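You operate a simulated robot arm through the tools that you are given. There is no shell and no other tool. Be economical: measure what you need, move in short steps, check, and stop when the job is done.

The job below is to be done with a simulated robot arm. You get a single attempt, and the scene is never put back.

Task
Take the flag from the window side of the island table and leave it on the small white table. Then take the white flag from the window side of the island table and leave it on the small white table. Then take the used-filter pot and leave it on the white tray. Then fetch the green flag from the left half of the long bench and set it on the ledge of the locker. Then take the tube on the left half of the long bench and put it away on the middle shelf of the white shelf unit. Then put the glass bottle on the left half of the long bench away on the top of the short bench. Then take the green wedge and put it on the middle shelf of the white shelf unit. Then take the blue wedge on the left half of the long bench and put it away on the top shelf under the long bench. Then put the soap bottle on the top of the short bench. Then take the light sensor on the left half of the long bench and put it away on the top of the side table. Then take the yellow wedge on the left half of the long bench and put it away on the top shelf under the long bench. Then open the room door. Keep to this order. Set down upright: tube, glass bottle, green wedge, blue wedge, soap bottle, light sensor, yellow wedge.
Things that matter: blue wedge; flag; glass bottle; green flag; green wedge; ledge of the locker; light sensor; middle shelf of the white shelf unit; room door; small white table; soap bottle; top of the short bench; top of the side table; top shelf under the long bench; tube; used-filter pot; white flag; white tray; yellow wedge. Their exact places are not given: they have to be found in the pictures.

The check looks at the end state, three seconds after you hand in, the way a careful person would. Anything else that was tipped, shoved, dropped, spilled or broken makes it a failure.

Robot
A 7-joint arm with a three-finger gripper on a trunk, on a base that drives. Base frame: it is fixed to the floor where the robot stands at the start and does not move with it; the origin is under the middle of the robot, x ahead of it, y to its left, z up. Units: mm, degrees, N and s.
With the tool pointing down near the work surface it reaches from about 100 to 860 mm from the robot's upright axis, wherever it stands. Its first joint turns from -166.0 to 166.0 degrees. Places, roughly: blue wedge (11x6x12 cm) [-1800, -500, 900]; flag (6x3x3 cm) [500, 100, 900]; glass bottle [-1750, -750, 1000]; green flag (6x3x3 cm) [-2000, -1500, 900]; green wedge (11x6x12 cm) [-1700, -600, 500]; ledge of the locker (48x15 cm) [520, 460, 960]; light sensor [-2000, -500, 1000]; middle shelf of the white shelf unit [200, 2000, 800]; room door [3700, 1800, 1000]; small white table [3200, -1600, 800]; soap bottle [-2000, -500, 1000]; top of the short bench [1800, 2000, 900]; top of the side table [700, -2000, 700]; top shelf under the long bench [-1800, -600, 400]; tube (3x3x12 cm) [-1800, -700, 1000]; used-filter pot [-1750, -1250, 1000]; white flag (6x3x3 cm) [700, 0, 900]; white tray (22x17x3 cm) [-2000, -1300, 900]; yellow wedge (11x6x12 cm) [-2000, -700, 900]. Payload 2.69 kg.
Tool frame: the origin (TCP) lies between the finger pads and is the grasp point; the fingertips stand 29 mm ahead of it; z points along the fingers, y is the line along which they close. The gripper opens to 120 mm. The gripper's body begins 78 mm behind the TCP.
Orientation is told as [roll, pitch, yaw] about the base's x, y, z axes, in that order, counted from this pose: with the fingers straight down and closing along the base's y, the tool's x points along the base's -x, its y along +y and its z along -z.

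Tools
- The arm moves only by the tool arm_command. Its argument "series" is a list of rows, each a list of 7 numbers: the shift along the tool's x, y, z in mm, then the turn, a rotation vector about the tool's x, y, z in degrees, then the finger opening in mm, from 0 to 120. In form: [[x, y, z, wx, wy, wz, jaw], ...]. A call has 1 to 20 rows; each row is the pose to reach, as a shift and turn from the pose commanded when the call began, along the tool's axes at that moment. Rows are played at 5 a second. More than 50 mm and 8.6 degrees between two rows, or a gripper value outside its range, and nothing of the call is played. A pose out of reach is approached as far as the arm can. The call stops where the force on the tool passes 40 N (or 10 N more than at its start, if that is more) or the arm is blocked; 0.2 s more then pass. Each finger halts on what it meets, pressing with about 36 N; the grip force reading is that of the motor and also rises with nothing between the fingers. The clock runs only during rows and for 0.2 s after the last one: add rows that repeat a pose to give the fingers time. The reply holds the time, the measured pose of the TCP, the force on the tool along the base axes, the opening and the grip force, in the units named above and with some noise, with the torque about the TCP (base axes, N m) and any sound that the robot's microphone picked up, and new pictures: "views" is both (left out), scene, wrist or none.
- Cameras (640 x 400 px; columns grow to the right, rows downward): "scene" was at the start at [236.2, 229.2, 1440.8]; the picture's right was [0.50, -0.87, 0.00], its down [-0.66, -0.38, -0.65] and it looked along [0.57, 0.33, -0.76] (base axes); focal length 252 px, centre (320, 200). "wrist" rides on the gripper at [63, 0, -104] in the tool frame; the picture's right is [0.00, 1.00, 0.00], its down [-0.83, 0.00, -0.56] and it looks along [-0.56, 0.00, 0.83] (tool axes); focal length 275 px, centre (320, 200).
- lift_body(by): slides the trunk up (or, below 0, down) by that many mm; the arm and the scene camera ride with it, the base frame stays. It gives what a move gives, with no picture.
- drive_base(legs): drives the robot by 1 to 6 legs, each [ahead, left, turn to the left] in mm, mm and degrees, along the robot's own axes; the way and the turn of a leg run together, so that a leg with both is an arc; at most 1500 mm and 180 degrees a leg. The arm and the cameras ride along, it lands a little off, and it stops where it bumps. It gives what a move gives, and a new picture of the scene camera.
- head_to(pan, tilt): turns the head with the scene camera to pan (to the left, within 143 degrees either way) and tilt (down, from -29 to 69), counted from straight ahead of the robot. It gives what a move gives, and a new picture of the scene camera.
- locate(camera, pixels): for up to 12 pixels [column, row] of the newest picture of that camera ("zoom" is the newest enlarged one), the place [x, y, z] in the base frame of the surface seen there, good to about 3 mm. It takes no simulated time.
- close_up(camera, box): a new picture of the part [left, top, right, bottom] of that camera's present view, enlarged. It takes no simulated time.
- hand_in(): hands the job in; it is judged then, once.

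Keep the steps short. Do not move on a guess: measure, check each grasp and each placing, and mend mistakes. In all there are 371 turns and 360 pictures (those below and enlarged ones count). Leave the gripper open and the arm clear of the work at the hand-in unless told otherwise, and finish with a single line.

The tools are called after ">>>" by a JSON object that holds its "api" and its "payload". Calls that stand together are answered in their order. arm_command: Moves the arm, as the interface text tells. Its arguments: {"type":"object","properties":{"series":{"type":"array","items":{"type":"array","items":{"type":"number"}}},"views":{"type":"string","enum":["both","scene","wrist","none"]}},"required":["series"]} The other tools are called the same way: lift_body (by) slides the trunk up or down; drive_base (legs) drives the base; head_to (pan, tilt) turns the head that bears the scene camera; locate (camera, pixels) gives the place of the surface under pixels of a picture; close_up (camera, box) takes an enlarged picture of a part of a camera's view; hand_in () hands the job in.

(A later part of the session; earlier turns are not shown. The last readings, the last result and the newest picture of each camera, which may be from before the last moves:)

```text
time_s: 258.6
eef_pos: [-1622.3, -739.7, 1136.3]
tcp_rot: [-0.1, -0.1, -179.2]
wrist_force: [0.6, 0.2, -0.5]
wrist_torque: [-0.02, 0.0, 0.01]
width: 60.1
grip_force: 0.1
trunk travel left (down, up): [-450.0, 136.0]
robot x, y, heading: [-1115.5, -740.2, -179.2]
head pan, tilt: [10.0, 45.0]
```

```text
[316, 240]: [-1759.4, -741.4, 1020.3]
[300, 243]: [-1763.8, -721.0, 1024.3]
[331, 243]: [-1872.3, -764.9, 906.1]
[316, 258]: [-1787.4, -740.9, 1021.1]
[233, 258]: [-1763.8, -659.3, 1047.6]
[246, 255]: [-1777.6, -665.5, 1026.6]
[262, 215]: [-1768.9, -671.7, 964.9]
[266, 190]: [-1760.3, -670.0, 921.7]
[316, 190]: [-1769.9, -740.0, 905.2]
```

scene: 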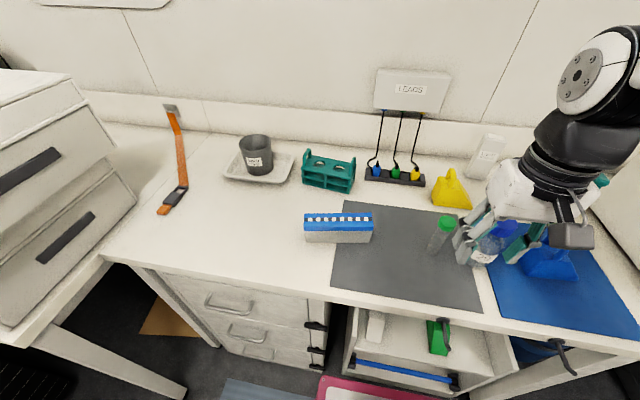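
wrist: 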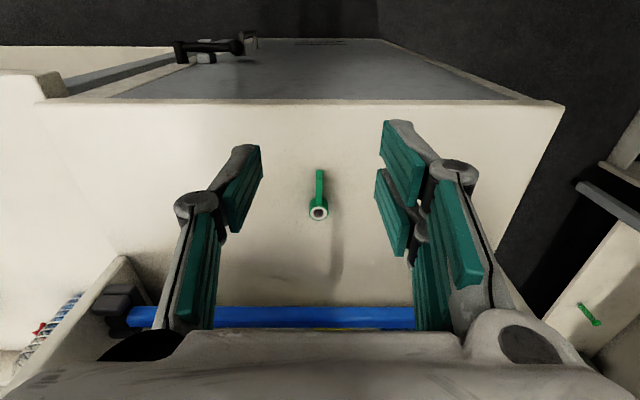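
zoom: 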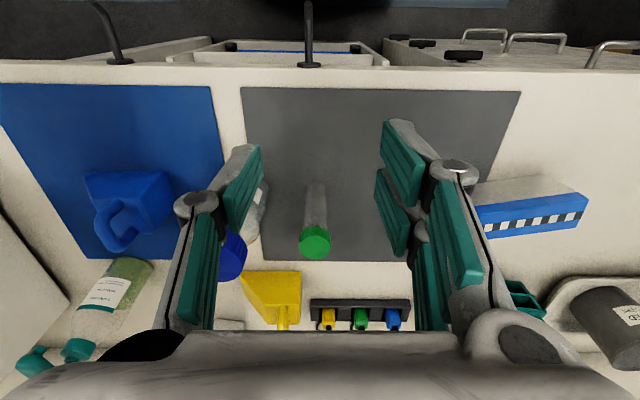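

Tube axis ≈(−1773,−740), 902–1022; bottle edge at y −671. I'll tilt the tool 45° forward (needed for the shelf) and go to a pre-grasp point, opening 46.

>>> {"api": "arm_command", "payload": {"series": [[0, 0, 0, 0, -7.5, 0, 60], [0, 0, 0, 0, -15, 0, 60], [0, 0, 0, 0, -22.5, 0, 50], [0, 0, 0, 0, -30, 0, 46], [-10, 0, 10, 0, -37.5, 0, 46], [-30, 0, 35, 0, -45, 0, 46], [-55, 0, 70, 0, -45, 0, 46], [-75, 0, 95, 0, -45, 0, 46]]}}

```text
time_s: 260.4
eef_pos: [-1796.3, -737.2, 1079.4]
tcp_rot: [0.0, -45.1, -179.2]
wrist_force: [0.9, 0.1, 0.9]
wrist_torque: [-0.01, 0.05, 0.02]
width: 45.7
grip_force: 0.1
out of reach, approached as far as the arm can: row 3, 4, 5, 6, 7, 8
trunk travel left (down, up): [-450.0, 136.0]
robot x, y, heading: [-1115.8, -739.1, -179.2]
head pan, tilt: [10.0, 45.0]
```

scene: 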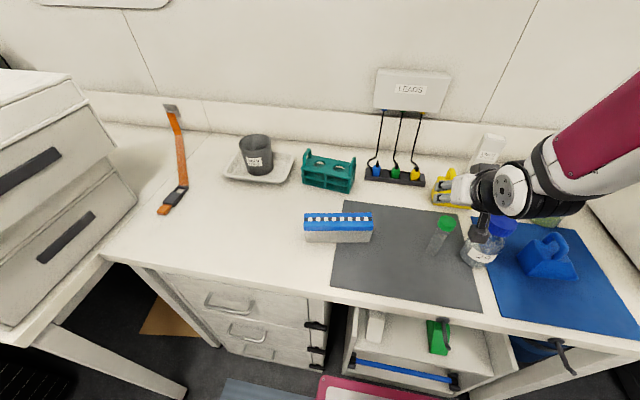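
wrist: 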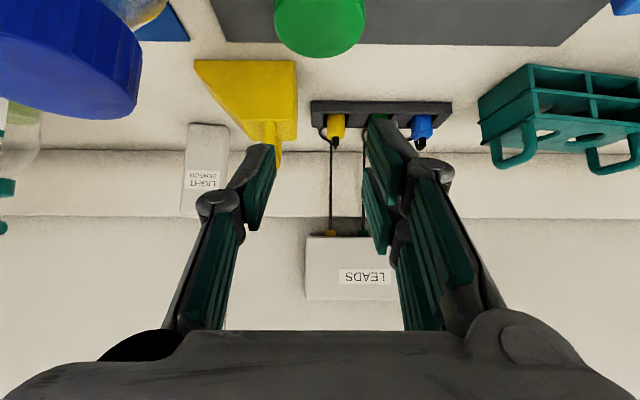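

With the tilt the arm can't come that close to the body. Back the base 130 mm and re-check the pose.

>>> {"api": "drive_base", "payload": {"legs": [[-130, 0, 0]]}}

>>> {"api": "arm_command", "payload": {"series": [[0, 0, 0, 0, 0, 0, 46]], "views": "wrist"}}

```text
time_s: 261.6
eef_pos: [-1667.6, -736.5, 1078.6]
tcp_rot: [0.1, -44.9, -179.2]
wrist_force: [-0.1, -1.3, 0.0]
wrist_torque: [-0.02, 0.0, 0.0]
width: 46.2
grip_force: 0.1
trunk travel left (down, up): [-450.0, 136.0]
robot x, y, heading: [-985.8, -735.6, -179.3]
head pan, tilt: [10.0, 45.0]
```

scene: 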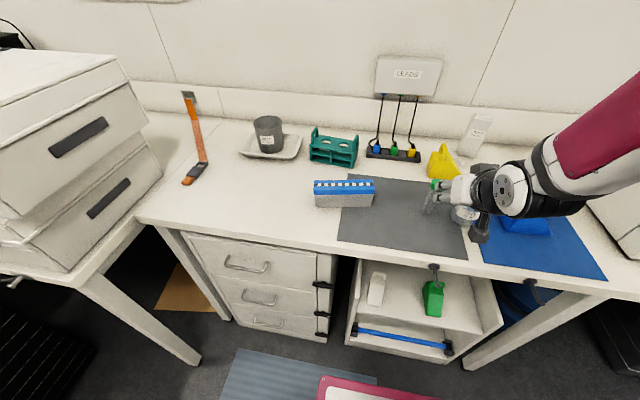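

```text
time_s: 262.1
eef_pos: [-1666.5, -734.8, 1077.4]
tcp_rot: [-0.1, -45.0, -179.2]
wrist_force: [-0.6, 0.6, 0.1]
wrist_torque: [0.02, -0.01, 0.04]
width: 46.1
grip_force: 0.0
trunk travel left (down, up): [-450.0, 136.0]
robot x, y, heading: [-982.7, -738.8, -179.2]
head pan, tilt: [10.0, 45.0]
```

wrist: 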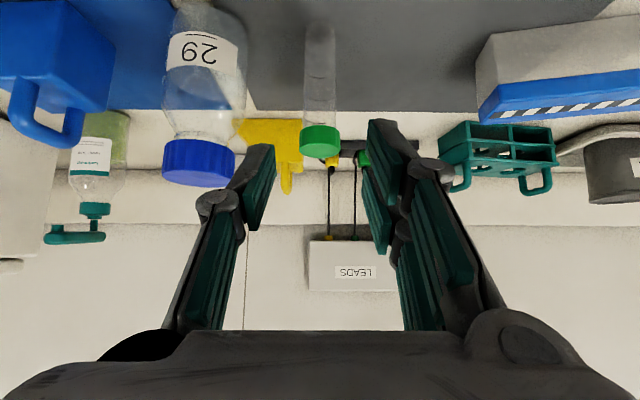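

Now advance along the tool axis toward the tube, stopping 45 mm short to check.

>>> {"api": "arm_command", "payload": {"series": [[2, 2, 40, 0, 0, 0, 46], [4, 3.5, 80, 0, 0, 0, 46], [6, 3.5, 112, 0, 0, 0, 46], [6, 3.5, 112, 0, 0, 0, 46]]}}

>>> {"api": "close_up", "payload": {"camera": "scene", "box": [380, 130, 560, 250]}}

```text
time_s: 263.1
eef_pos: [-1741.0, -739.1, 994.4]
tcp_rot: [0.0, -45.1, -179.2]
wrist_force: [0.2, -0.8, -0.3]
wrist_torque: [0.0, -0.01, -0.04]
width: 45.8
grip_force: 0.1
trunk travel left (down, up): [-450.0, 136.0]
robot x, y, heading: [-986.2, -737.3, -179.1]
head pan, tilt: [10.0, 45.0]
```

scene: 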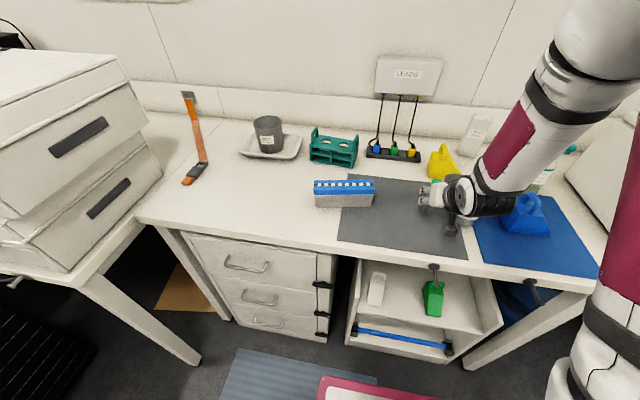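
wrist: 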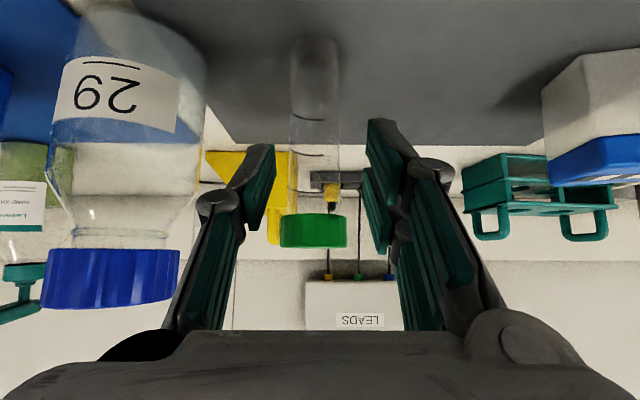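

```text
3.33 times, centred on (470, 190) of scene
```

zoom: 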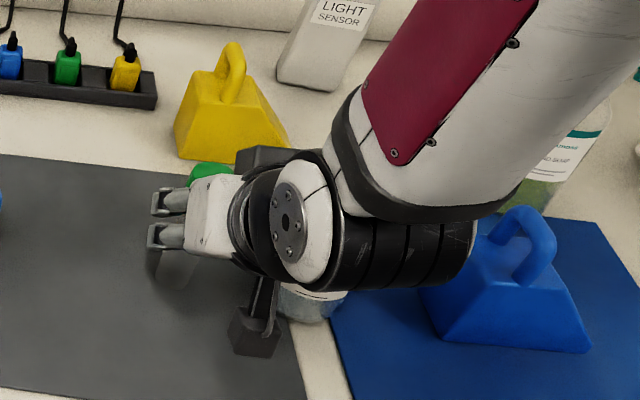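

>>> {"api": "locate", "payload": {"camera": "zoom", "pixels": [[400, 250], [460, 240], [310, 300], [255, 330], [300, 220], [165, 240], [330, 285]]}}

>>> {"api": "locate", "payload": {"camera": "wrist", "pixels": [[110, 275], [178, 270], [190, 200], [313, 230], [280, 230], [346, 230], [316, 180]]}}

```text
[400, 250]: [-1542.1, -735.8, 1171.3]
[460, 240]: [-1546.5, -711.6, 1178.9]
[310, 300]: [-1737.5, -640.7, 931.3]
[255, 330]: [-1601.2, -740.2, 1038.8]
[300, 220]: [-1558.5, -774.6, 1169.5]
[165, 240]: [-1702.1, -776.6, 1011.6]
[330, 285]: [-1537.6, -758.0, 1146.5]
```

```text
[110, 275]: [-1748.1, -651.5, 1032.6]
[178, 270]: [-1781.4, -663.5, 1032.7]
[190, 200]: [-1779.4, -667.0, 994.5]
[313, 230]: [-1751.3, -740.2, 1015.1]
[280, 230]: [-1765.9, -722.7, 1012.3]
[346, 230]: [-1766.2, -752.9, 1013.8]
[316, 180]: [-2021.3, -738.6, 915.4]
```

Clear all round; tube axis at x≈−1766. Advance the last 38 mm and close.

>>> {"api": "arm_command", "payload": {"series": [[1, 0, 15, 0, 0, 0, 46], [3, 0, 30, 0, 0, 0, 46], [3, 0, 38, 0, 0, 0, 46], [3, 0, 38, 0, 0, 0, 30], [3, 0, 38, 0, 0, 0, 15], [3, 0, 38, 0, 0, 0, 15], [3, 0, 38, 0, 0, 0, 15]], "views": "wrist"}}

```text
time_s: 264.6
eef_pos: [-1765.6, -740.6, 964.7]
tcp_rot: [0.0, -44.9, -179.2]
wrist_force: [-0.7, -0.2, 0.1]
wrist_torque: [-0.03, 0.01, 0.01]
width: 26.1
grip_force: 35.8
trunk travel left (down, up): [-450.0, 136.0]
robot x, y, heading: [-985.5, -739.9, -179.4]
head pan, tilt: [10.0, 45.0]
```

wrist: 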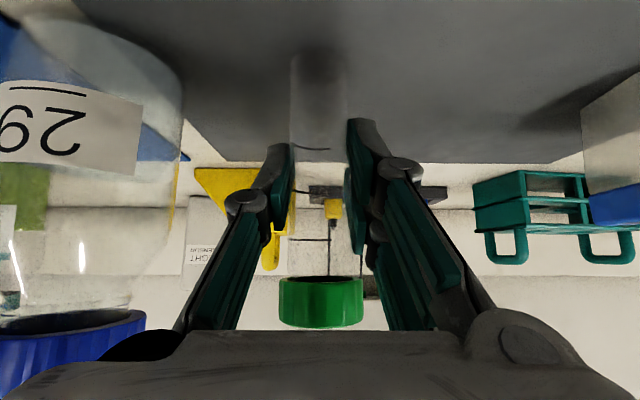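

Gripped (26 mm). Lift straight up 130 mm.

>>> {"api": "arm_command", "payload": {"series": [[-31, 0, -31, 0, 0, 0, 15], [-62, 0, -62, 0, 0, 0, 15], [-92, 0, -92, 0, 0, 0, 15], [-92, 0, -92, 0, 0, 0, 15]]}}

```text
time_s: 265.6
eef_pos: [-1766.1, -739.8, 1096.0]
tcp_rot: [-0.1, -45.0, -179.2]
wrist_force: [-0.3, -0.9, -0.4]
wrist_torque: [-0.01, 0.01, -0.03]
width: 26.1
grip_force: 35.7
trunk travel left (down, up): [-450.0, 136.0]
robot x, y, heading: [-985.3, -741.3, -179.2]
head pan, tilt: [10.0, 45.0]
```

scene: 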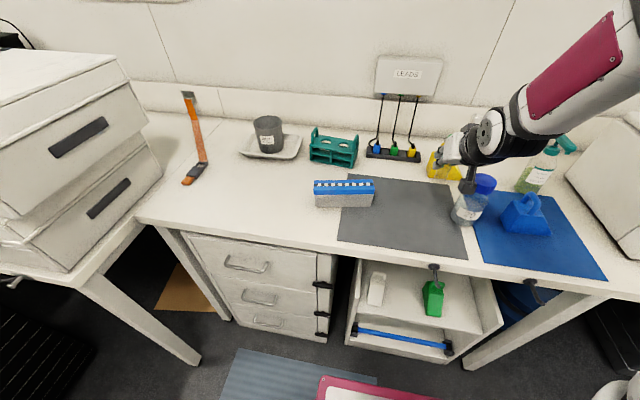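
wrist: 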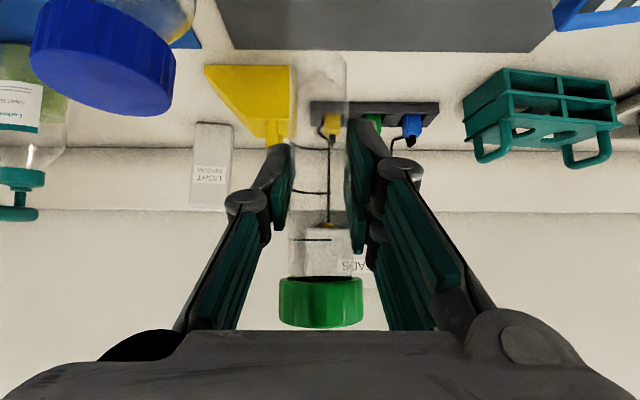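

Tube held upright. Drive: back, turn right to face the shelf unit, approach to about (50, 900) and look.

>>> {"api": "drive_base", "payload": {"legs": [[-500, 0, 0], [0, 0, -90.5], [1400, 0, 0], [0, -535, 0], [200, 0, 0]]}}

>>> {"api": "head_to", "payload": {"pan": -5, "tilt": 35}}

```text
time_s: 282.9
eef_pos: [74.8, 1635.3, 1095.8]
tcp_rot: [0.0, -44.9, 89.3]
wrist_force: [0.5, 0.5, 0.2]
wrist_torque: [-0.01, 0.0, 0.0]
width: 26.0
grip_force: 36.4
trunk travel left (down, up): [-450.0, 136.0]
robot x, y, heading: [57.0, 858.0, 89.4]
head pan, tilt: [10.0, 45.0]
```

scene: 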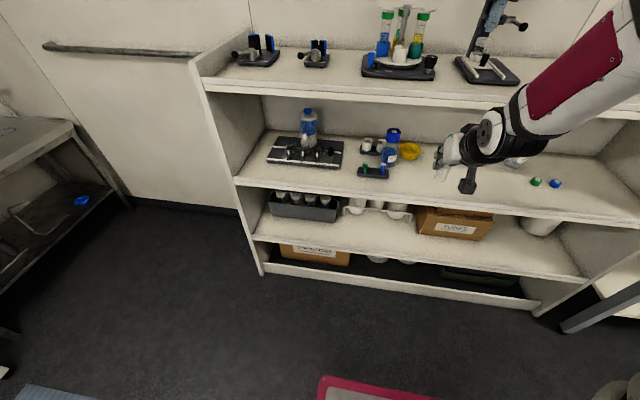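

```text
time_s: 283.6
eef_pos: [74.8, 1634.6, 1095.2]
tcp_rot: [0.0, -44.9, 89.3]
wrist_force: [-0.7, 0.2, 0.0]
wrist_torque: [-0.01, 0.03, 0.0]
width: 26.1
grip_force: 36.0
trunk travel left (down, up): [-450.0, 136.0]
robot x, y, heading: [57.2, 855.9, 89.4]
head pan, tilt: [-5.0, 35.0]
```

scene: 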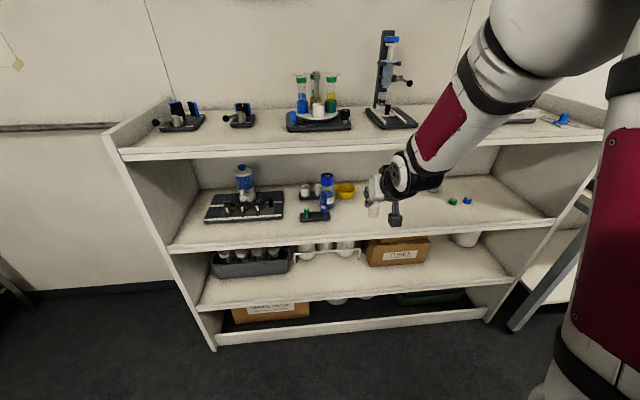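

>>> {"api": "locate", "payload": {"camera": "scene", "pixels": [[355, 215], [330, 215], [410, 220], [350, 190], [430, 200], [300, 240], [300, 152], [450, 203], [370, 228], [455, 145], [480, 210]]}}

>>> {"api": "close_up", "payload": {"camera": "scene", "box": [280, 130, 520, 270]}}

```text
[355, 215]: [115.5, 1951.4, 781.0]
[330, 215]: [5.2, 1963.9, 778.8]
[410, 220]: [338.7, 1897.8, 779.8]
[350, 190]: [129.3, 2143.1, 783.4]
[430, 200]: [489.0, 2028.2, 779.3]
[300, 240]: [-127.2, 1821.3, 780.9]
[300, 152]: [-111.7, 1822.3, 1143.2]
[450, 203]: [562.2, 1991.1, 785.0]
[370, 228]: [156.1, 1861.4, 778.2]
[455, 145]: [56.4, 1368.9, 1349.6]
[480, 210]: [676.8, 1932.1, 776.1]
```

```text
2.67 times, centred on (400, 200) of scene
```

zoom: 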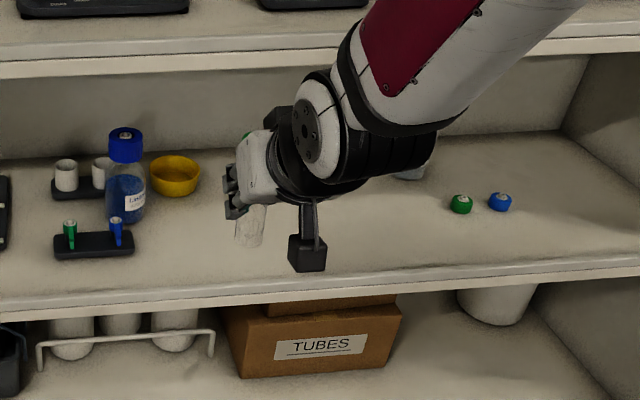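

Shelf z 780, free around (230,1930). Lower the trunk 235 mm out here, then shift the arm 155 mm to the right.

>>> {"api": "lift_body", "payload": {"by": -235}}

>>> {"api": "arm_command", "payload": {"series": [[0, -45, 0, 0, 0, 0, 15], [0, -90, 0, 0, 0, 0, 15], [0, -135, 0, 0, 0, 0, 15], [0, -155, 0, 0, 0, 0, 15]]}}

```text
time_s: 286.1
eef_pos: [74.9, 1643.1, 860.8]
tcp_rot: [-0.1, -45.0, 89.3]
wrist_force: [-0.7, 0.3, -0.3]
wrist_torque: [0.0, -0.05, -0.01]
width: 26.1
grip_force: 36.4
trunk travel left (down, up): [-215.0, 371.0]
robot x, y, heading: [55.9, 853.9, 89.3]
head pan, tilt: [-5.0, 35.0]
```

```text
time_s: 287.1
eef_pos: [230.2, 1641.3, 858.8]
tcp_rot: [0.0, -44.9, 89.2]
wrist_force: [-0.6, -0.1, -0.3]
wrist_torque: [-0.01, 0.0, 0.01]
width: 26.0
grip_force: 35.7
trunk travel left (down, up): [-215.0, 371.0]
robot x, y, heading: [59.8, 851.6, 89.4]
head pan, tilt: [-5.0, 35.0]
```

scene: 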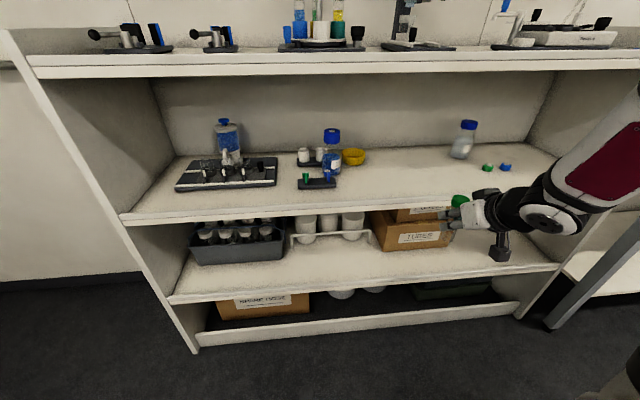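
wrist: 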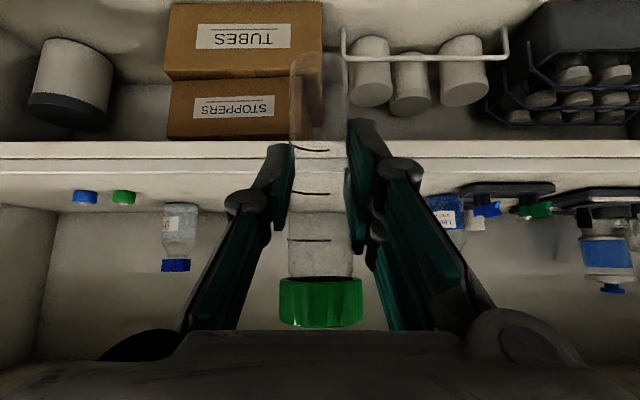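

Now drive ahead 285 so the tube enters above the shelf.

>>> {"api": "drive_base", "payload": {"legs": [[285, 0, 0]]}}

>>> {"api": "close_up", "payload": {"camera": "wrist", "box": [0, 0, 640, 400]}}

```text
time_s: 289.1
eef_pos: [234.9, 1925.7, 858.7]
tcp_rot: [0.0, -44.8, 89.2]
wrist_force: [-1.3, -0.7, -0.7]
wrist_torque: [-0.03, 0.01, -0.02]
width: 26.0
grip_force: 35.7
trunk travel left (down, up): [-215.0, 371.0]
robot x, y, heading: [62.4, 1143.3, 89.1]
head pan, tilt: [-5.0, 35.0]
```

scene: 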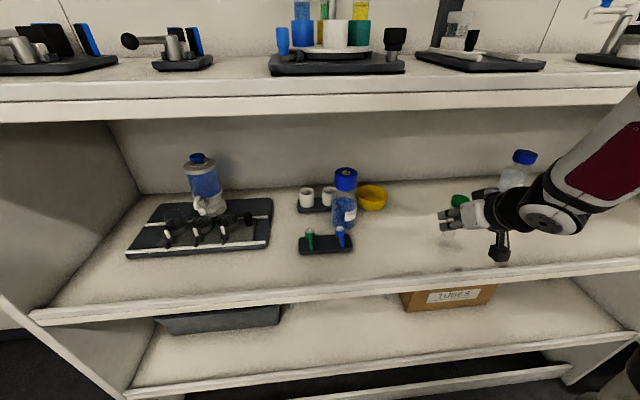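

```text
1.00 times, centred on (320, 200) of wrist (not enlarged: the box is as wide or as high as the picture)
```

zoom: 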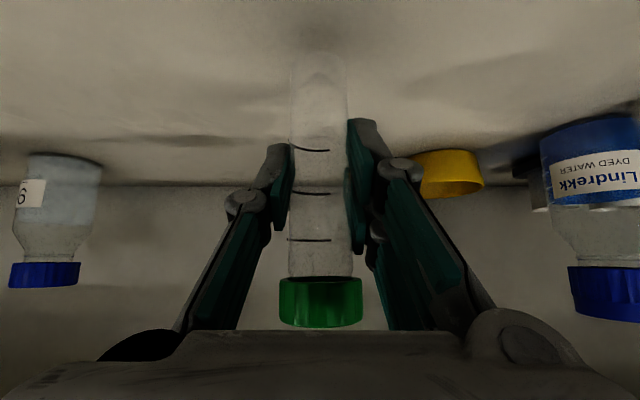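

Lower vertically ~15 mm until contact.

>>> {"api": "arm_command", "payload": {"series": [[6, 0, 6, 0, 0, 0, 15], [9, 0, 9, 0, 0, 0, 15], [10.5, 0, 10.5, 0, 0, 0, 15], [11, 0, 11, 0, 0, 0, 15]], "views": "wrist"}}

```text
time_s: 290.1
eef_pos: [235.0, 1926.6, 843.4]
tcp_rot: [0.0, -44.9, 89.3]
wrist_force: [-1.4, 0.5, -0.4]
wrist_torque: [0.02, -0.01, 0.02]
width: 26.0
grip_force: 35.5
trunk travel left (down, up): [-215.0, 371.0]
robot x, y, heading: [61.5, 1138.9, 89.4]
head pan, tilt: [-5.0, 35.0]
```

wrist: 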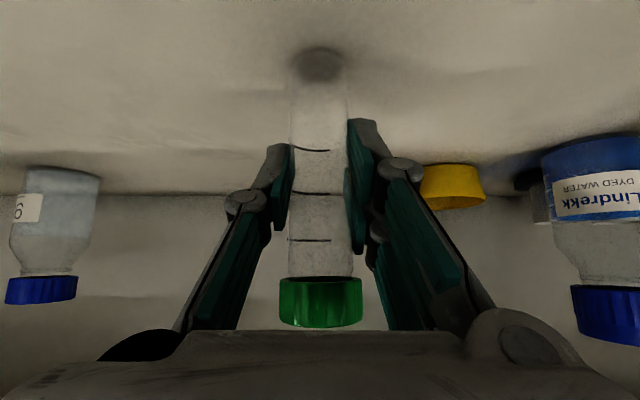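

Very near. Lower 1 mm at a time until a force shows.

>>> {"api": "arm_command", "payload": {"series": [[0.7, 0, 0.7, 0, 0, 0, 15], [1.4, 0, 1.4, 0, 0, 0, 15], [1.4, 0, 1.4, 0, 0, 0, 15]], "views": "none"}}

```text
time_s: 290.9
eef_pos: [234.0, 1925.4, 844.3]
tcp_rot: [0.0, -44.7, 89.2]
wrist_force: [-0.2, -0.6, 0.0]
wrist_torque: [0.0, 0.03, -0.02]
width: 26.0
grip_force: 36.3
trunk travel left (down, up): [-215.0, 371.0]
robot x, y, heading: [57.5, 1142.0, 89.3]
head pan, tilt: [-5.0, 35.0]
```

>>> {"api": "arm_command", "payload": {"series": [[0.7, 0, 0.7, 0, 0, 0, 15], [1.4, 0, 1.4, 0, 0, 0, 15], [1.4, 0, 1.4, 0, 0, 0, 15]], "views": "none"}}

>>> {"api": "arm_command", "payload": {"series": [[0.7, 0, 0.7, 0, 0, 0, 15], [1.4, 0, 1.4, 0, 0, 0, 15], [1.4, 0, 1.4, 0, 0, 0, 15]], "views": "wrist"}}

```text
time_s: 291.7
eef_pos: [234.4, 1925.5, 841.2]
tcp_rot: [0.0, -44.9, 89.3]
wrist_force: [-0.6, -1.5, 10.2]
wrist_torque: [-0.03, 0.09, 0.0]
width: 26.2
grip_force: 35.9
trunk travel left (down, up): [-215.0, 371.0]
robot x, y, heading: [60.8, 1139.4, 88.9]
head pan, tilt: [-5.0, 35.0]
```

```text
time_s: 292.5
eef_pos: [234.3, 1927.9, 839.6]
tcp_rot: [0.0, -45.2, 89.3]
wrist_force: [-0.7, -2.3, 33.5]
wrist_torque: [0.03, 0.23, 0.01]
width: 26.1
grip_force: 35.9
trunk travel left (down, up): [-215.0, 371.0]
robot x, y, heading: [61.6, 1139.2, 89.1]
head pan, tilt: [-5.0, 35.0]
```

wrist: 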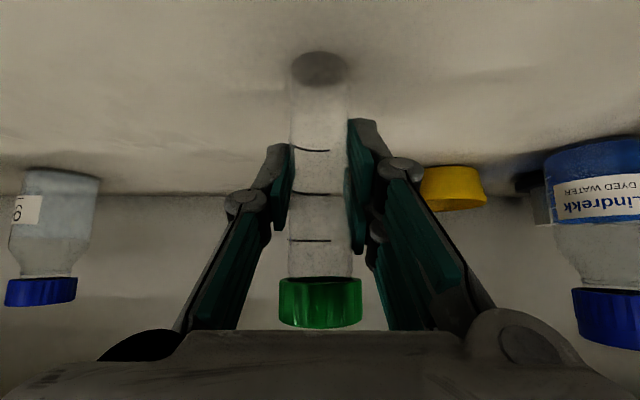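

Firm contact (33 N). Relax 1.5 mm, open gently, and retreat along the tool axis.

>>> {"api": "arm_command", "payload": {"series": [[-1.2, 0, -1.2, 0, 0, 0, 15], [-1.2, 0, -1.2, 0, 0, 0, 30], [-1.2, 0, -1.2, 0, 0, 0, 46], [-1.2, 0, -1.2, 0, 0, 0, 46], [-1.2, 0, -30, 0, 0, 0, 46], [-1.2, 0, -70, 0, 0, 0, 46], [-1.2, 0, -110, 0, 0, 0, 46]]}}

```text
time_s: 294.1
eef_pos: [233.4, 1849.9, 916.8]
tcp_rot: [0.0, -44.8, 89.1]
wrist_force: [-0.3, -0.5, -0.5]
wrist_torque: [0.01, 0.0, 0.01]
width: 46.0
grip_force: 0.0
trunk travel left (down, up): [-215.0, 371.0]
robot x, y, heading: [60.3, 1142.2, 89.4]
head pan, tilt: [-5.0, 35.0]
```

scene: 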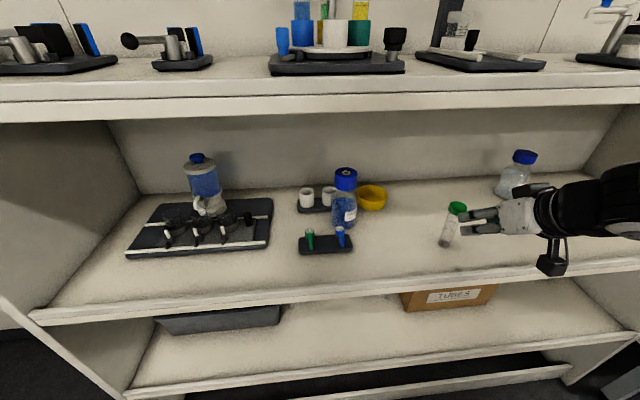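
wrist: 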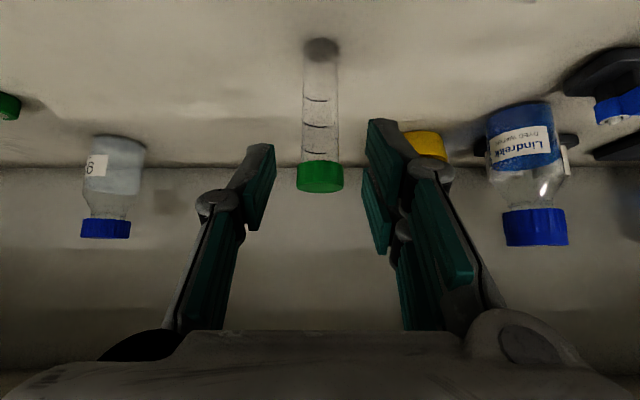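

Tube stands upright on the shelf. Back out, raise the trunk, and return to the long bench at y≈−650.

>>> {"api": "drive_base", "payload": {"legs": [[-350, 0, 0], [0, 500, 0]]}}

>>> {"api": "lift_body", "payload": {"by": 235}}

>>> {"api": "drive_base", "payload": {"legs": [[0, 0, 90.5], [0, 1300, 0], [0, 150, 0], [440, 0, 0]]}}

>>> {"api": "close_up", "payload": {"camera": "wrist", "box": [0, 0, 640, 400]}}

```text
time_s: 298.9
eef_pos: [-275.7, 1506.7, 917.5]
tcp_rot: [0.0, -44.9, 89.3]
wrist_force: [-0.3, -0.6, -0.2]
wrist_torque: [0.0, 0.0, 0.03]
width: 46.2
grip_force: 0.0
trunk travel left (down, up): [-215.0, 371.0]
robot x, y, heading: [-446.7, 797.2, 89.4]
head pan, tilt: [-5.0, 35.0]
```

scene: 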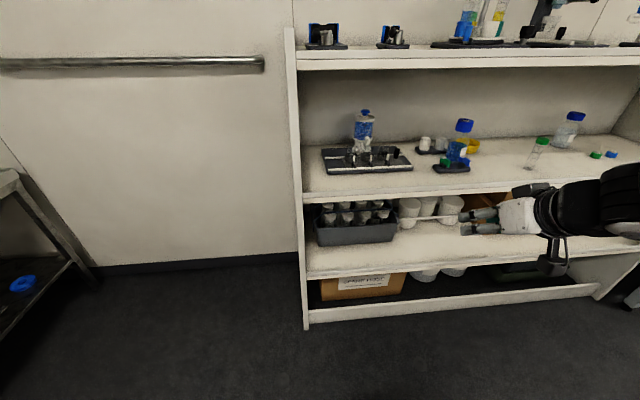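

```text
time_s: 301.4
eef_pos: [-275.9, 1506.8, 1151.0]
tcp_rot: [0.1, -44.7, 89.3]
wrist_force: [-0.5, -0.1, -0.1]
wrist_torque: [0.0, -0.01, 0.0]
width: 45.7
grip_force: 0.1
trunk travel left (down, up): [-450.0, 136.0]
robot x, y, heading: [-445.3, 795.8, 89.3]
head pan, tilt: [-5.0, 35.0]
```

```text
time_s: 315.0
eef_pos: [-1587.2, -497.7, 1152.3]
tcp_rot: [0.0, -44.9, -179.5]
wrist_force: [0.5, -0.5, -0.7]
wrist_torque: [-0.05, 0.01, 0.01]
width: 45.7
grip_force: 0.1
trunk travel left (down, up): [-450.0, 136.0]
robot x, y, heading: [-876.0, -656.7, -179.6]
head pan, tilt: [-5.0, 35.0]
```

scene: 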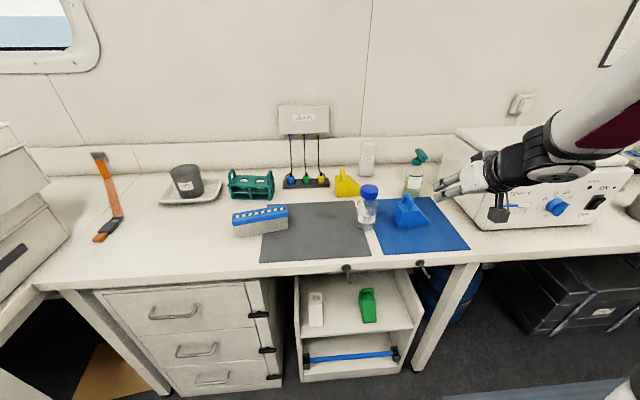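

```text
1.00 times, centred on (320, 200) of wrist (not enlarged: the box is as wide or as high as the picture)
```

zoom: 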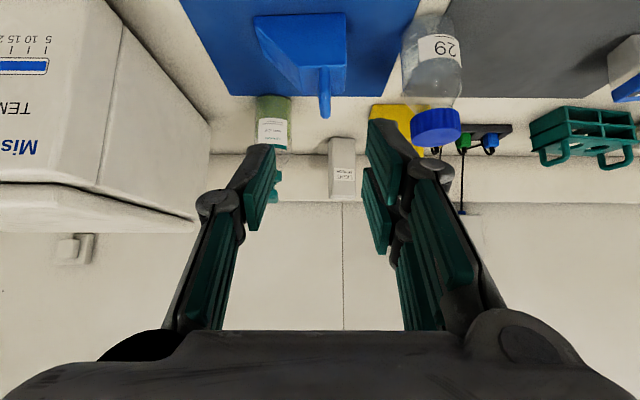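

Clear view of the bench. Measure the bottle "29" and the blue wedge in both pictures.

>>> {"api": "close_up", "payload": {"camera": "scene", "box": [310, 130, 470, 250]}}

>>> {"api": "locate", "payload": {"camera": "scene", "pixels": [[369, 188], [362, 190], [377, 190], [359, 215], [376, 212], [367, 205], [367, 228], [410, 210], [415, 180], [347, 185]]}}

```text
3.33 times, centred on (390, 190) of scene
```

zoom: 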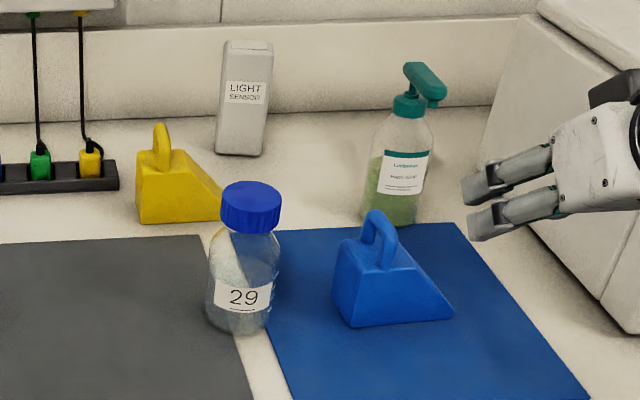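

```text
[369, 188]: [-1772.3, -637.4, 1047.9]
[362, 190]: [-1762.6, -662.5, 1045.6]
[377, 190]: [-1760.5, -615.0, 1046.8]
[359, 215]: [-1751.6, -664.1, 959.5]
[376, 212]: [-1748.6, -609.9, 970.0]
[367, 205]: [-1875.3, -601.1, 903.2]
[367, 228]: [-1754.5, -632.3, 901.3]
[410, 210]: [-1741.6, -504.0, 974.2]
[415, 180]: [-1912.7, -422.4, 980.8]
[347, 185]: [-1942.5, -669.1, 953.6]
```

Bottle axis ≈(−1775,−638), Ø≈66, top 1048. Move base 75 ahead, then align the arm above/behind the bottle with 95 opening.

>>> {"api": "drive_base", "payload": {"legs": [[75, 0, 0]]}}

>>> {"api": "arm_command", "payload": {"series": [[0, 45, 0, 0, 0, 0, 80], [0, 90, 0, 0, 0, 0, 95], [0, 139, 0, 0, 0, 0, 95], [0, 139, 0, 0, 0, 0, 95]], "views": "wrist"}}

```text
time_s: 316.0
eef_pos: [-1662.7, -499.8, 1152.4]
tcp_rot: [-0.1, -44.9, -179.6]
wrist_force: [-0.4, -0.6, -0.1]
wrist_torque: [0.0, 0.04, 0.03]
width: 46.0
grip_force: 0.0
trunk travel left (down, up): [-450.0, 136.0]
robot x, y, heading: [-948.3, -655.3, -179.7]
head pan, tilt: [-5.0, 35.0]
```

scene: 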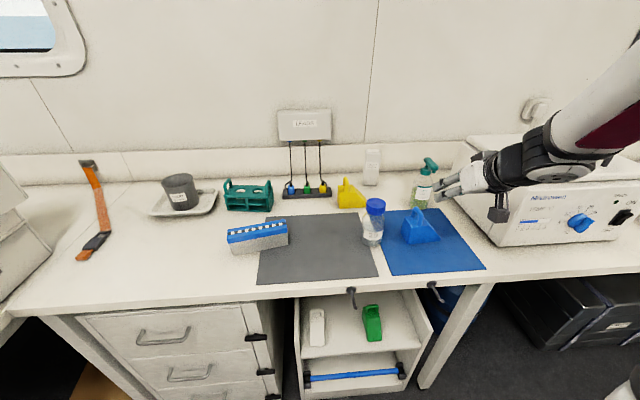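

```text
time_s: 317.0
eef_pos: [-1660.5, -638.0, 1152.5]
tcp_rot: [0.0, -44.8, -179.4]
wrist_force: [-0.6, -0.6, 0.1]
wrist_torque: [0.03, 0.02, 0.03]
width: 94.8
grip_force: 0.1
trunk travel left (down, up): [-450.0, 136.0]
robot x, y, heading: [-949.3, -654.0, -179.2]
head pan, tilt: [-5.0, 35.0]
```

wrist: 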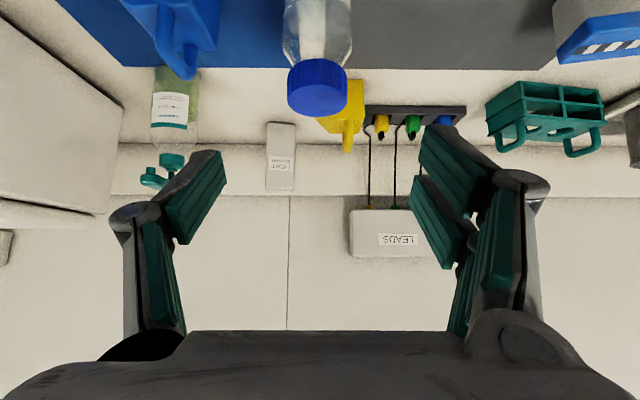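

Aligned laterally. Descend to the pre-grasp point.

>>> {"api": "arm_command", "payload": {"series": [[22, 0, 35, 0, 0, 0, 95], [44, 0, 70, 0, 0, 0, 95], [65, 0, 105, 0, 0, 0, 95], [65, 0, 117, 0, 0, 0, 95]], "views": "wrist"}}

>>> {"api": "locate", "payload": {"camera": "wrist", "pixels": [[318, 280], [280, 270], [355, 270], [318, 200], [318, 150], [285, 150], [350, 150]]}}

```text
time_s: 318.0
eef_pos: [-1696.9, -637.9, 1024.9]
tcp_rot: [0.0, -45.0, -179.5]
wrist_force: [0.5, -0.1, -0.3]
wrist_torque: [0.01, 0.01, 0.02]
width: 94.9
grip_force: 0.0
trunk travel left (down, up): [-450.0, 136.0]
robot x, y, heading: [-953.1, -656.9, -179.7]
head pan, tilt: [-5.0, 35.0]
```

wrist: 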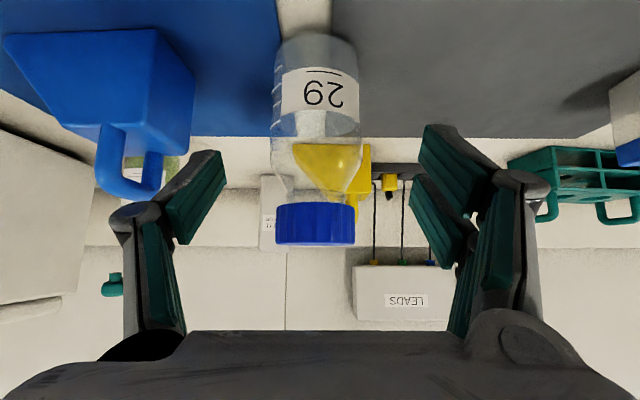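

```text
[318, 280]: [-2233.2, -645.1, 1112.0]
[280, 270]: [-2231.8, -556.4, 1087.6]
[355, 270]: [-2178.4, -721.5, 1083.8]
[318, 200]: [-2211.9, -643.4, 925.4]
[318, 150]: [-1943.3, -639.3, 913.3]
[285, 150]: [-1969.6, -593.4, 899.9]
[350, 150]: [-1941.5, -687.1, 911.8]
```

>>> {"api": "locate", "payload": {"camera": "wrist", "pixels": [[315, 235], [280, 225], [352, 225], [315, 208], [190, 100], [160, 170], [140, 185], [160, 50], [310, 75], [275, 100], [358, 100]]}}

```text
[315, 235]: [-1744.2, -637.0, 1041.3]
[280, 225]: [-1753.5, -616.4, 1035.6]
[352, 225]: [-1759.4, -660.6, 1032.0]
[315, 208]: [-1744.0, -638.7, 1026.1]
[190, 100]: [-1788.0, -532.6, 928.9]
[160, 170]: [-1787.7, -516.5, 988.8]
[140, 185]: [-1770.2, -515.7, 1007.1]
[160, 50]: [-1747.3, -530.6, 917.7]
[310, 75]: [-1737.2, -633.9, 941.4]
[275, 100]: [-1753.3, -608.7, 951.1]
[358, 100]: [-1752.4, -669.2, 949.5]
```

Bottle axis (−1769,−639). Advance 105 mm along the tool axis and close.

>>> {"api": "arm_command", "payload": {"series": [[1, 0, 35, 0, 0, 0, 90], [2, 0.5, 70, 0, 0, 0, 88], [3.5, 0.5, 95, 0, 0, 0, 88], [3.5, 0.5, 105, 0, 0, 0, 88], [3.5, 0.5, 105, 0, 0, 0, 70], [3.5, 0.5, 105, 0, 0, 0, 55], [3.5, 0.5, 105, 0, 0, 0, 50], [3.5, 0.5, 105, 0, 0, 0, 50]]}}

```text
time_s: 319.8
eef_pos: [-1768.7, -640.4, 947.4]
tcp_rot: [0.1, -44.9, -179.4]
wrist_force: [-1.1, 5.5, 2.6]
wrist_torque: [0.08, 0.11, -0.06]
width: 66.0
grip_force: 36.1
trunk travel left (down, up): [-450.0, 136.0]
robot x, y, heading: [-949.0, -659.7, -179.5]
head pan, tilt: [-5.0, 35.0]
```

scene: 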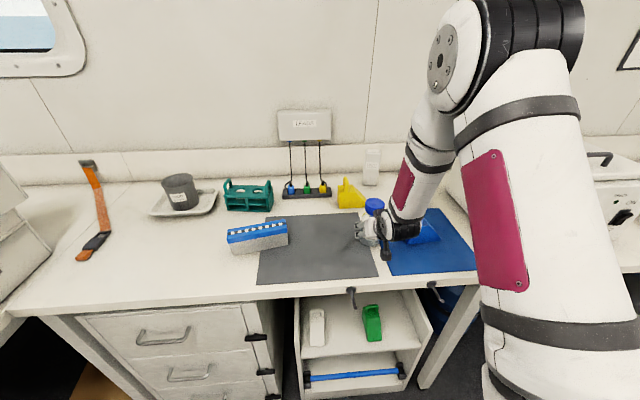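
wrist: 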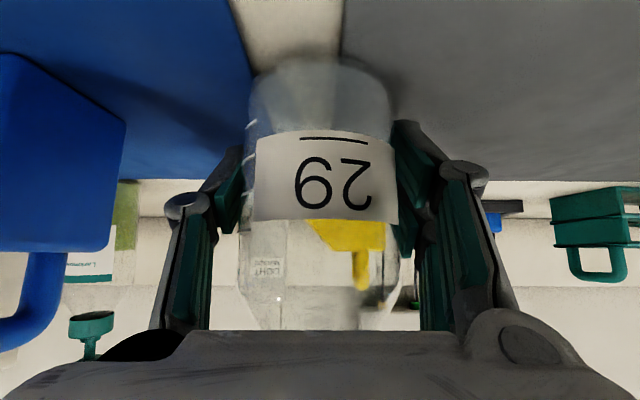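

Gripped (66 mm). Lift straight up 130 mm.

>>> {"api": "arm_command", "payload": {"series": [[-31, 0, -31, 0, 0, 0, 50], [-62, 0, -62, 0, 0, 0, 50], [-92, 0, -92, 0, 0, 0, 50], [-92, 0, -92, 0, 0, 0, 50]], "views": "both"}}

```text
time_s: 320.8
eef_pos: [-1768.9, -641.3, 1077.8]
tcp_rot: [-0.1, -44.8, -179.6]
wrist_force: [0.8, 0.7, -3.6]
wrist_torque: [0.0, -0.02, 0.01]
width: 65.8
grip_force: 36.3
trunk travel left (down, up): [-450.0, 136.0]
robot x, y, heading: [-950.6, -654.2, -179.6]
head pan, tilt: [-5.0, 35.0]
```

scene: 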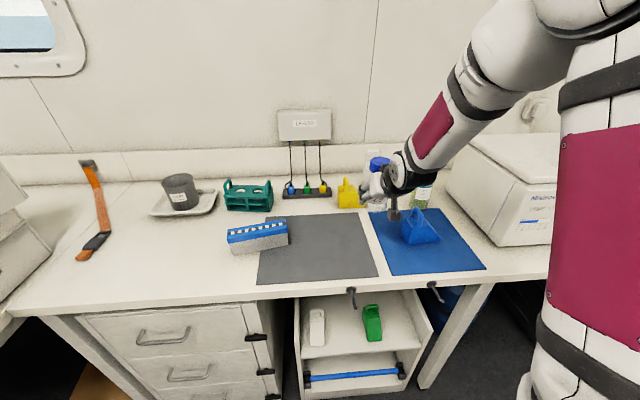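
wrist: 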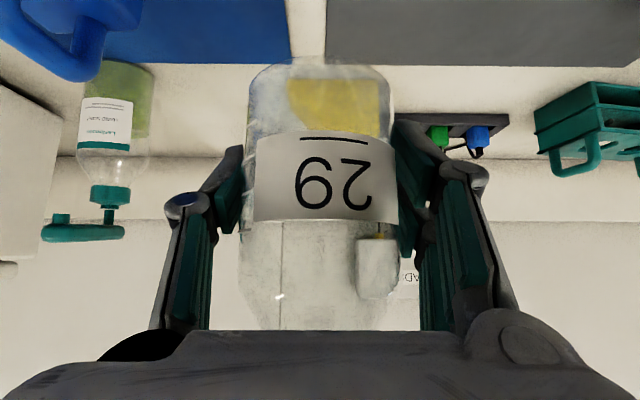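

Bottle held upright. Drive back and around to the aisle, then look at the short bench.

>>> {"api": "drive_base", "payload": {"legs": [[-450, 0, 0], [0, 0, 179.5], [0, 1400, 0], [0, 490, 0], [1300, 0, 0]]}}

>>> {"api": "head_to", "payload": {"pan": 50, "tilt": 25}}

```text
time_s: 346.1
eef_pos: [1617.1, 1218.6, 1077.5]
tcp_rot: [-0.1, -44.7, 0.1]
wrist_force: [0.0, 0.0, -3.6]
wrist_torque: [0.02, 0.01, 0.04]
width: 66.3
grip_force: 35.9
trunk travel left (down, up): [-450.0, 136.0]
robot x, y, heading: [797.3, 1241.8, -0.2]
head pan, tilt: [-5.0, 35.0]
```

scene: 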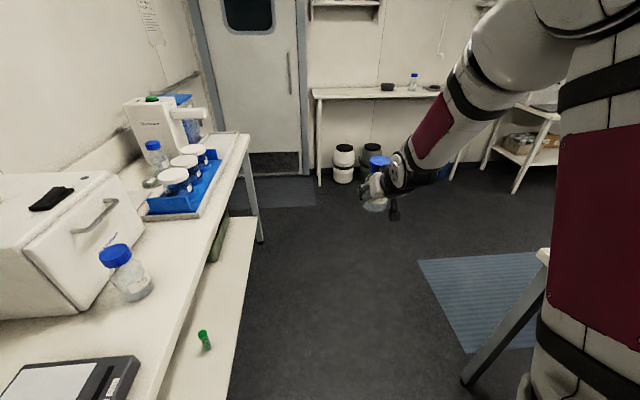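

```text
time_s: 347.4
eef_pos: [1617.8, 1218.7, 1076.3]
tcp_rot: [-0.1, -44.9, 0.1]
wrist_force: [0.1, -0.3, -4.3]
wrist_torque: [-0.02, -0.02, 0.01]
width: 66.1
grip_force: 35.5
trunk travel left (down, up): [-450.0, 136.0]
robot x, y, heading: [800.6, 1241.9, 0.4]
head pan, tilt: [50.0, 25.0]
```

scene: 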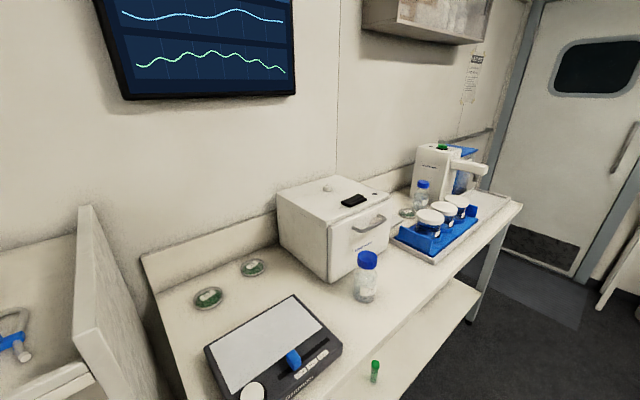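

>>> {"api": "locate", "payload": {"camera": "scene", "pixels": [[365, 300], [345, 340], [400, 300], [420, 270], [390, 250], [340, 310], [310, 278], [330, 345], [500, 210], [435, 265], [180, 330], [390, 330]]}}

>>> {"api": "close_up", "payload": {"camera": "scene", "box": [280, 130, 540, 330]}}

```text
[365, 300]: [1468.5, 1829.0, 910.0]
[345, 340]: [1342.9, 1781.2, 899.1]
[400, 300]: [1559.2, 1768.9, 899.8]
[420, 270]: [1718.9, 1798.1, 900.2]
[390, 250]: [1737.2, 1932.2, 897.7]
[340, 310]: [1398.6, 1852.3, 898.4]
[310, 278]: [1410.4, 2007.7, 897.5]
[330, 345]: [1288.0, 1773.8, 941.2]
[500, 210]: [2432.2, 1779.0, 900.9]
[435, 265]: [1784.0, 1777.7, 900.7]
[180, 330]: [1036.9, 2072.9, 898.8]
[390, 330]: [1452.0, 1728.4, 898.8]
```

```text
2.00 times, centred on (410, 230) of scene
```

zoom: 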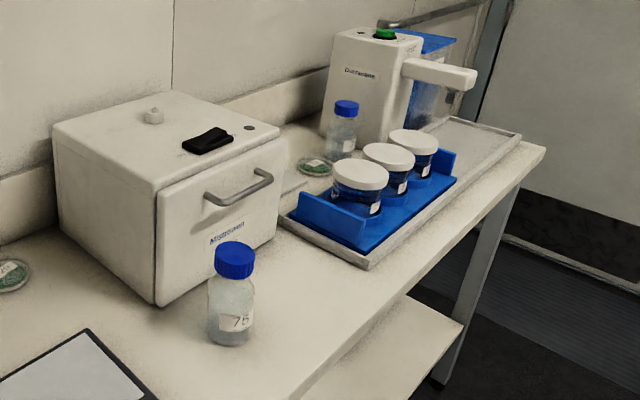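

Free spot at about (1680,1830), between bottle 76 and the blue tray. Drive ahead 300, then turn left 45°.

>>> {"api": "drive_base", "payload": {"legs": [[300, 0, 0], [0, 0, 44]]}}

>>> {"api": "head_to", "payload": {"pan": 15, "tilt": 40}}

```text
time_s: 351.4
eef_pos: [1709.5, 1788.7, 1077.2]
tcp_rot: [-0.1, -44.8, 43.5]
wrist_force: [0.0, 0.2, -3.3]
wrist_torque: [-0.01, 0.02, -0.02]
width: 66.0
grip_force: 36.5
trunk travel left (down, up): [-450.0, 136.0]
robot x, y, heading: [1099.3, 1240.7, 43.6]
head pan, tilt: [50.0, 25.0]
```

scene: 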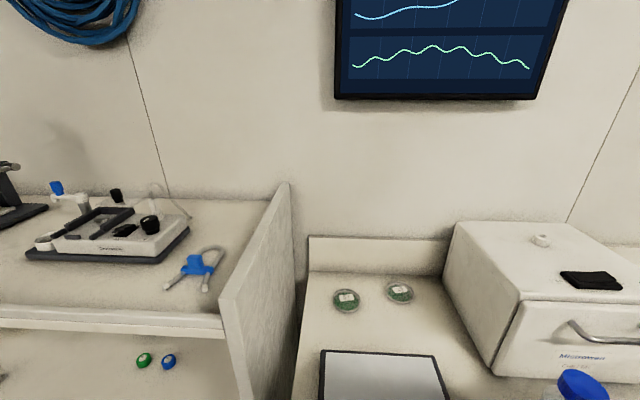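

```text
time_s: 352.4
eef_pos: [1708.9, 1787.5, 1076.9]
tcp_rot: [0.0, -44.8, 43.5]
wrist_force: [0.1, -0.4, -3.2]
wrist_torque: [0.02, 0.03, -0.02]
width: 66.0
grip_force: 35.8
trunk travel left (down, up): [-450.0, 136.0]
robot x, y, heading: [1100.4, 1245.0, 43.5]
head pan, tilt: [15.0, 40.0]
```

scene: 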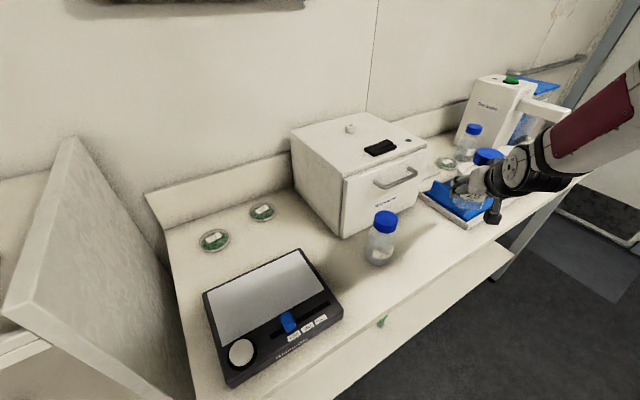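

>>> {"api": "locate", "payload": {"camera": "scene", "pixels": [[420, 197], [463, 228], [440, 215], [345, 237], [385, 218], [425, 215], [383, 215], [380, 262], [440, 232]]}}

>>> {"api": "close_up", "payload": {"camera": "wrist", "box": [0, 0, 640, 400]}}

```text
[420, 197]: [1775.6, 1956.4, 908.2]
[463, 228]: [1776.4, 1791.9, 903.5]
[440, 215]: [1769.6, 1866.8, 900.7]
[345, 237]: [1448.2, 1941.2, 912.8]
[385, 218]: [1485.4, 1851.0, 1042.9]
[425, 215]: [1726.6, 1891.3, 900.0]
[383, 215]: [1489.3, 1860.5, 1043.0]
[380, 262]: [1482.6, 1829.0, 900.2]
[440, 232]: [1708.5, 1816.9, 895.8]
```

```text
1.00 times, centred on (320, 200) of wrist (not enlarged: the box is as wide or as high as the picture)
```

zoom: 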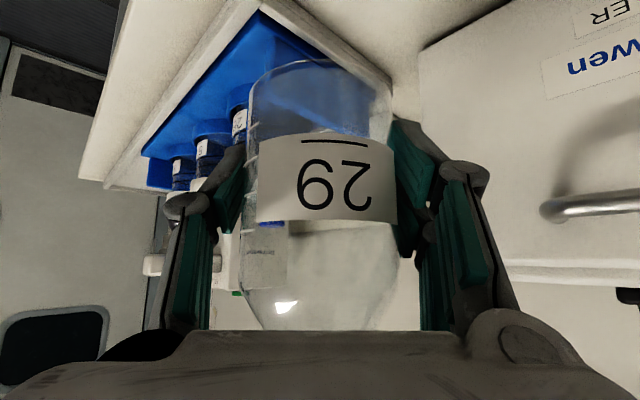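

Place at (1660,1825). Shift left 61, then lower to ~12 mm above the bench.

>>> {"api": "arm_command", "payload": {"series": [[3, 30, -3, 0, 0, 0, 50], [7, 61, -7, 0, 0, 0, 50], [35, 61, 21, 0, 0, 0, 50], [62, 61, 48, 0, 0, 0, 50], [90, 61, 76, 0, 0, 0, 50], [90, 61, 76, 0, 0, 0, 50]]}}

```text
time_s: 353.8
eef_pos: [1660.1, 1824.9, 959.7]
tcp_rot: [0.0, -44.8, 43.5]
wrist_force: [0.1, -1.1, -3.6]
wrist_torque: [-0.02, 0.03, -0.02]
width: 66.3
grip_force: 36.3
trunk travel left (down, up): [-450.0, 136.0]
robot x, y, heading: [1101.9, 1244.6, 43.5]
head pan, tilt: [15.0, 40.0]
```

scene: 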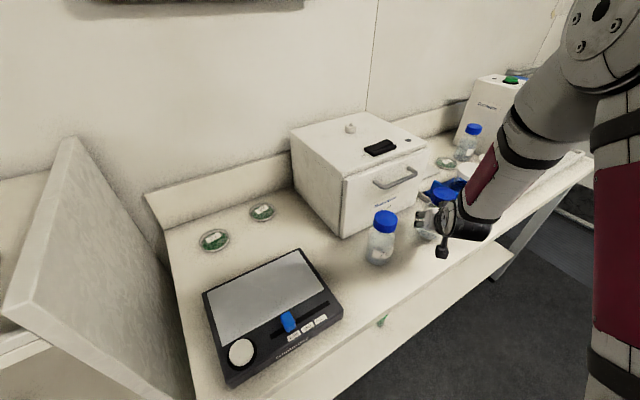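
wrist: 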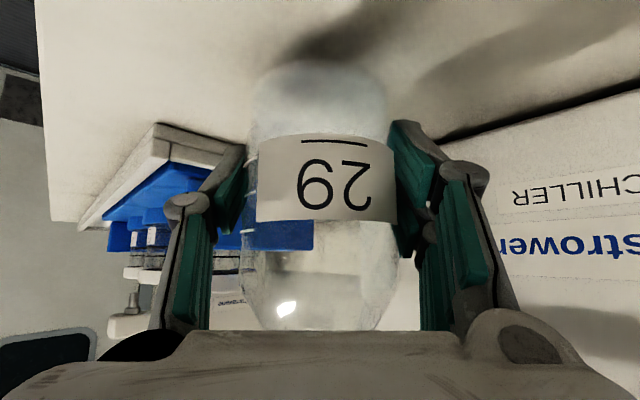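

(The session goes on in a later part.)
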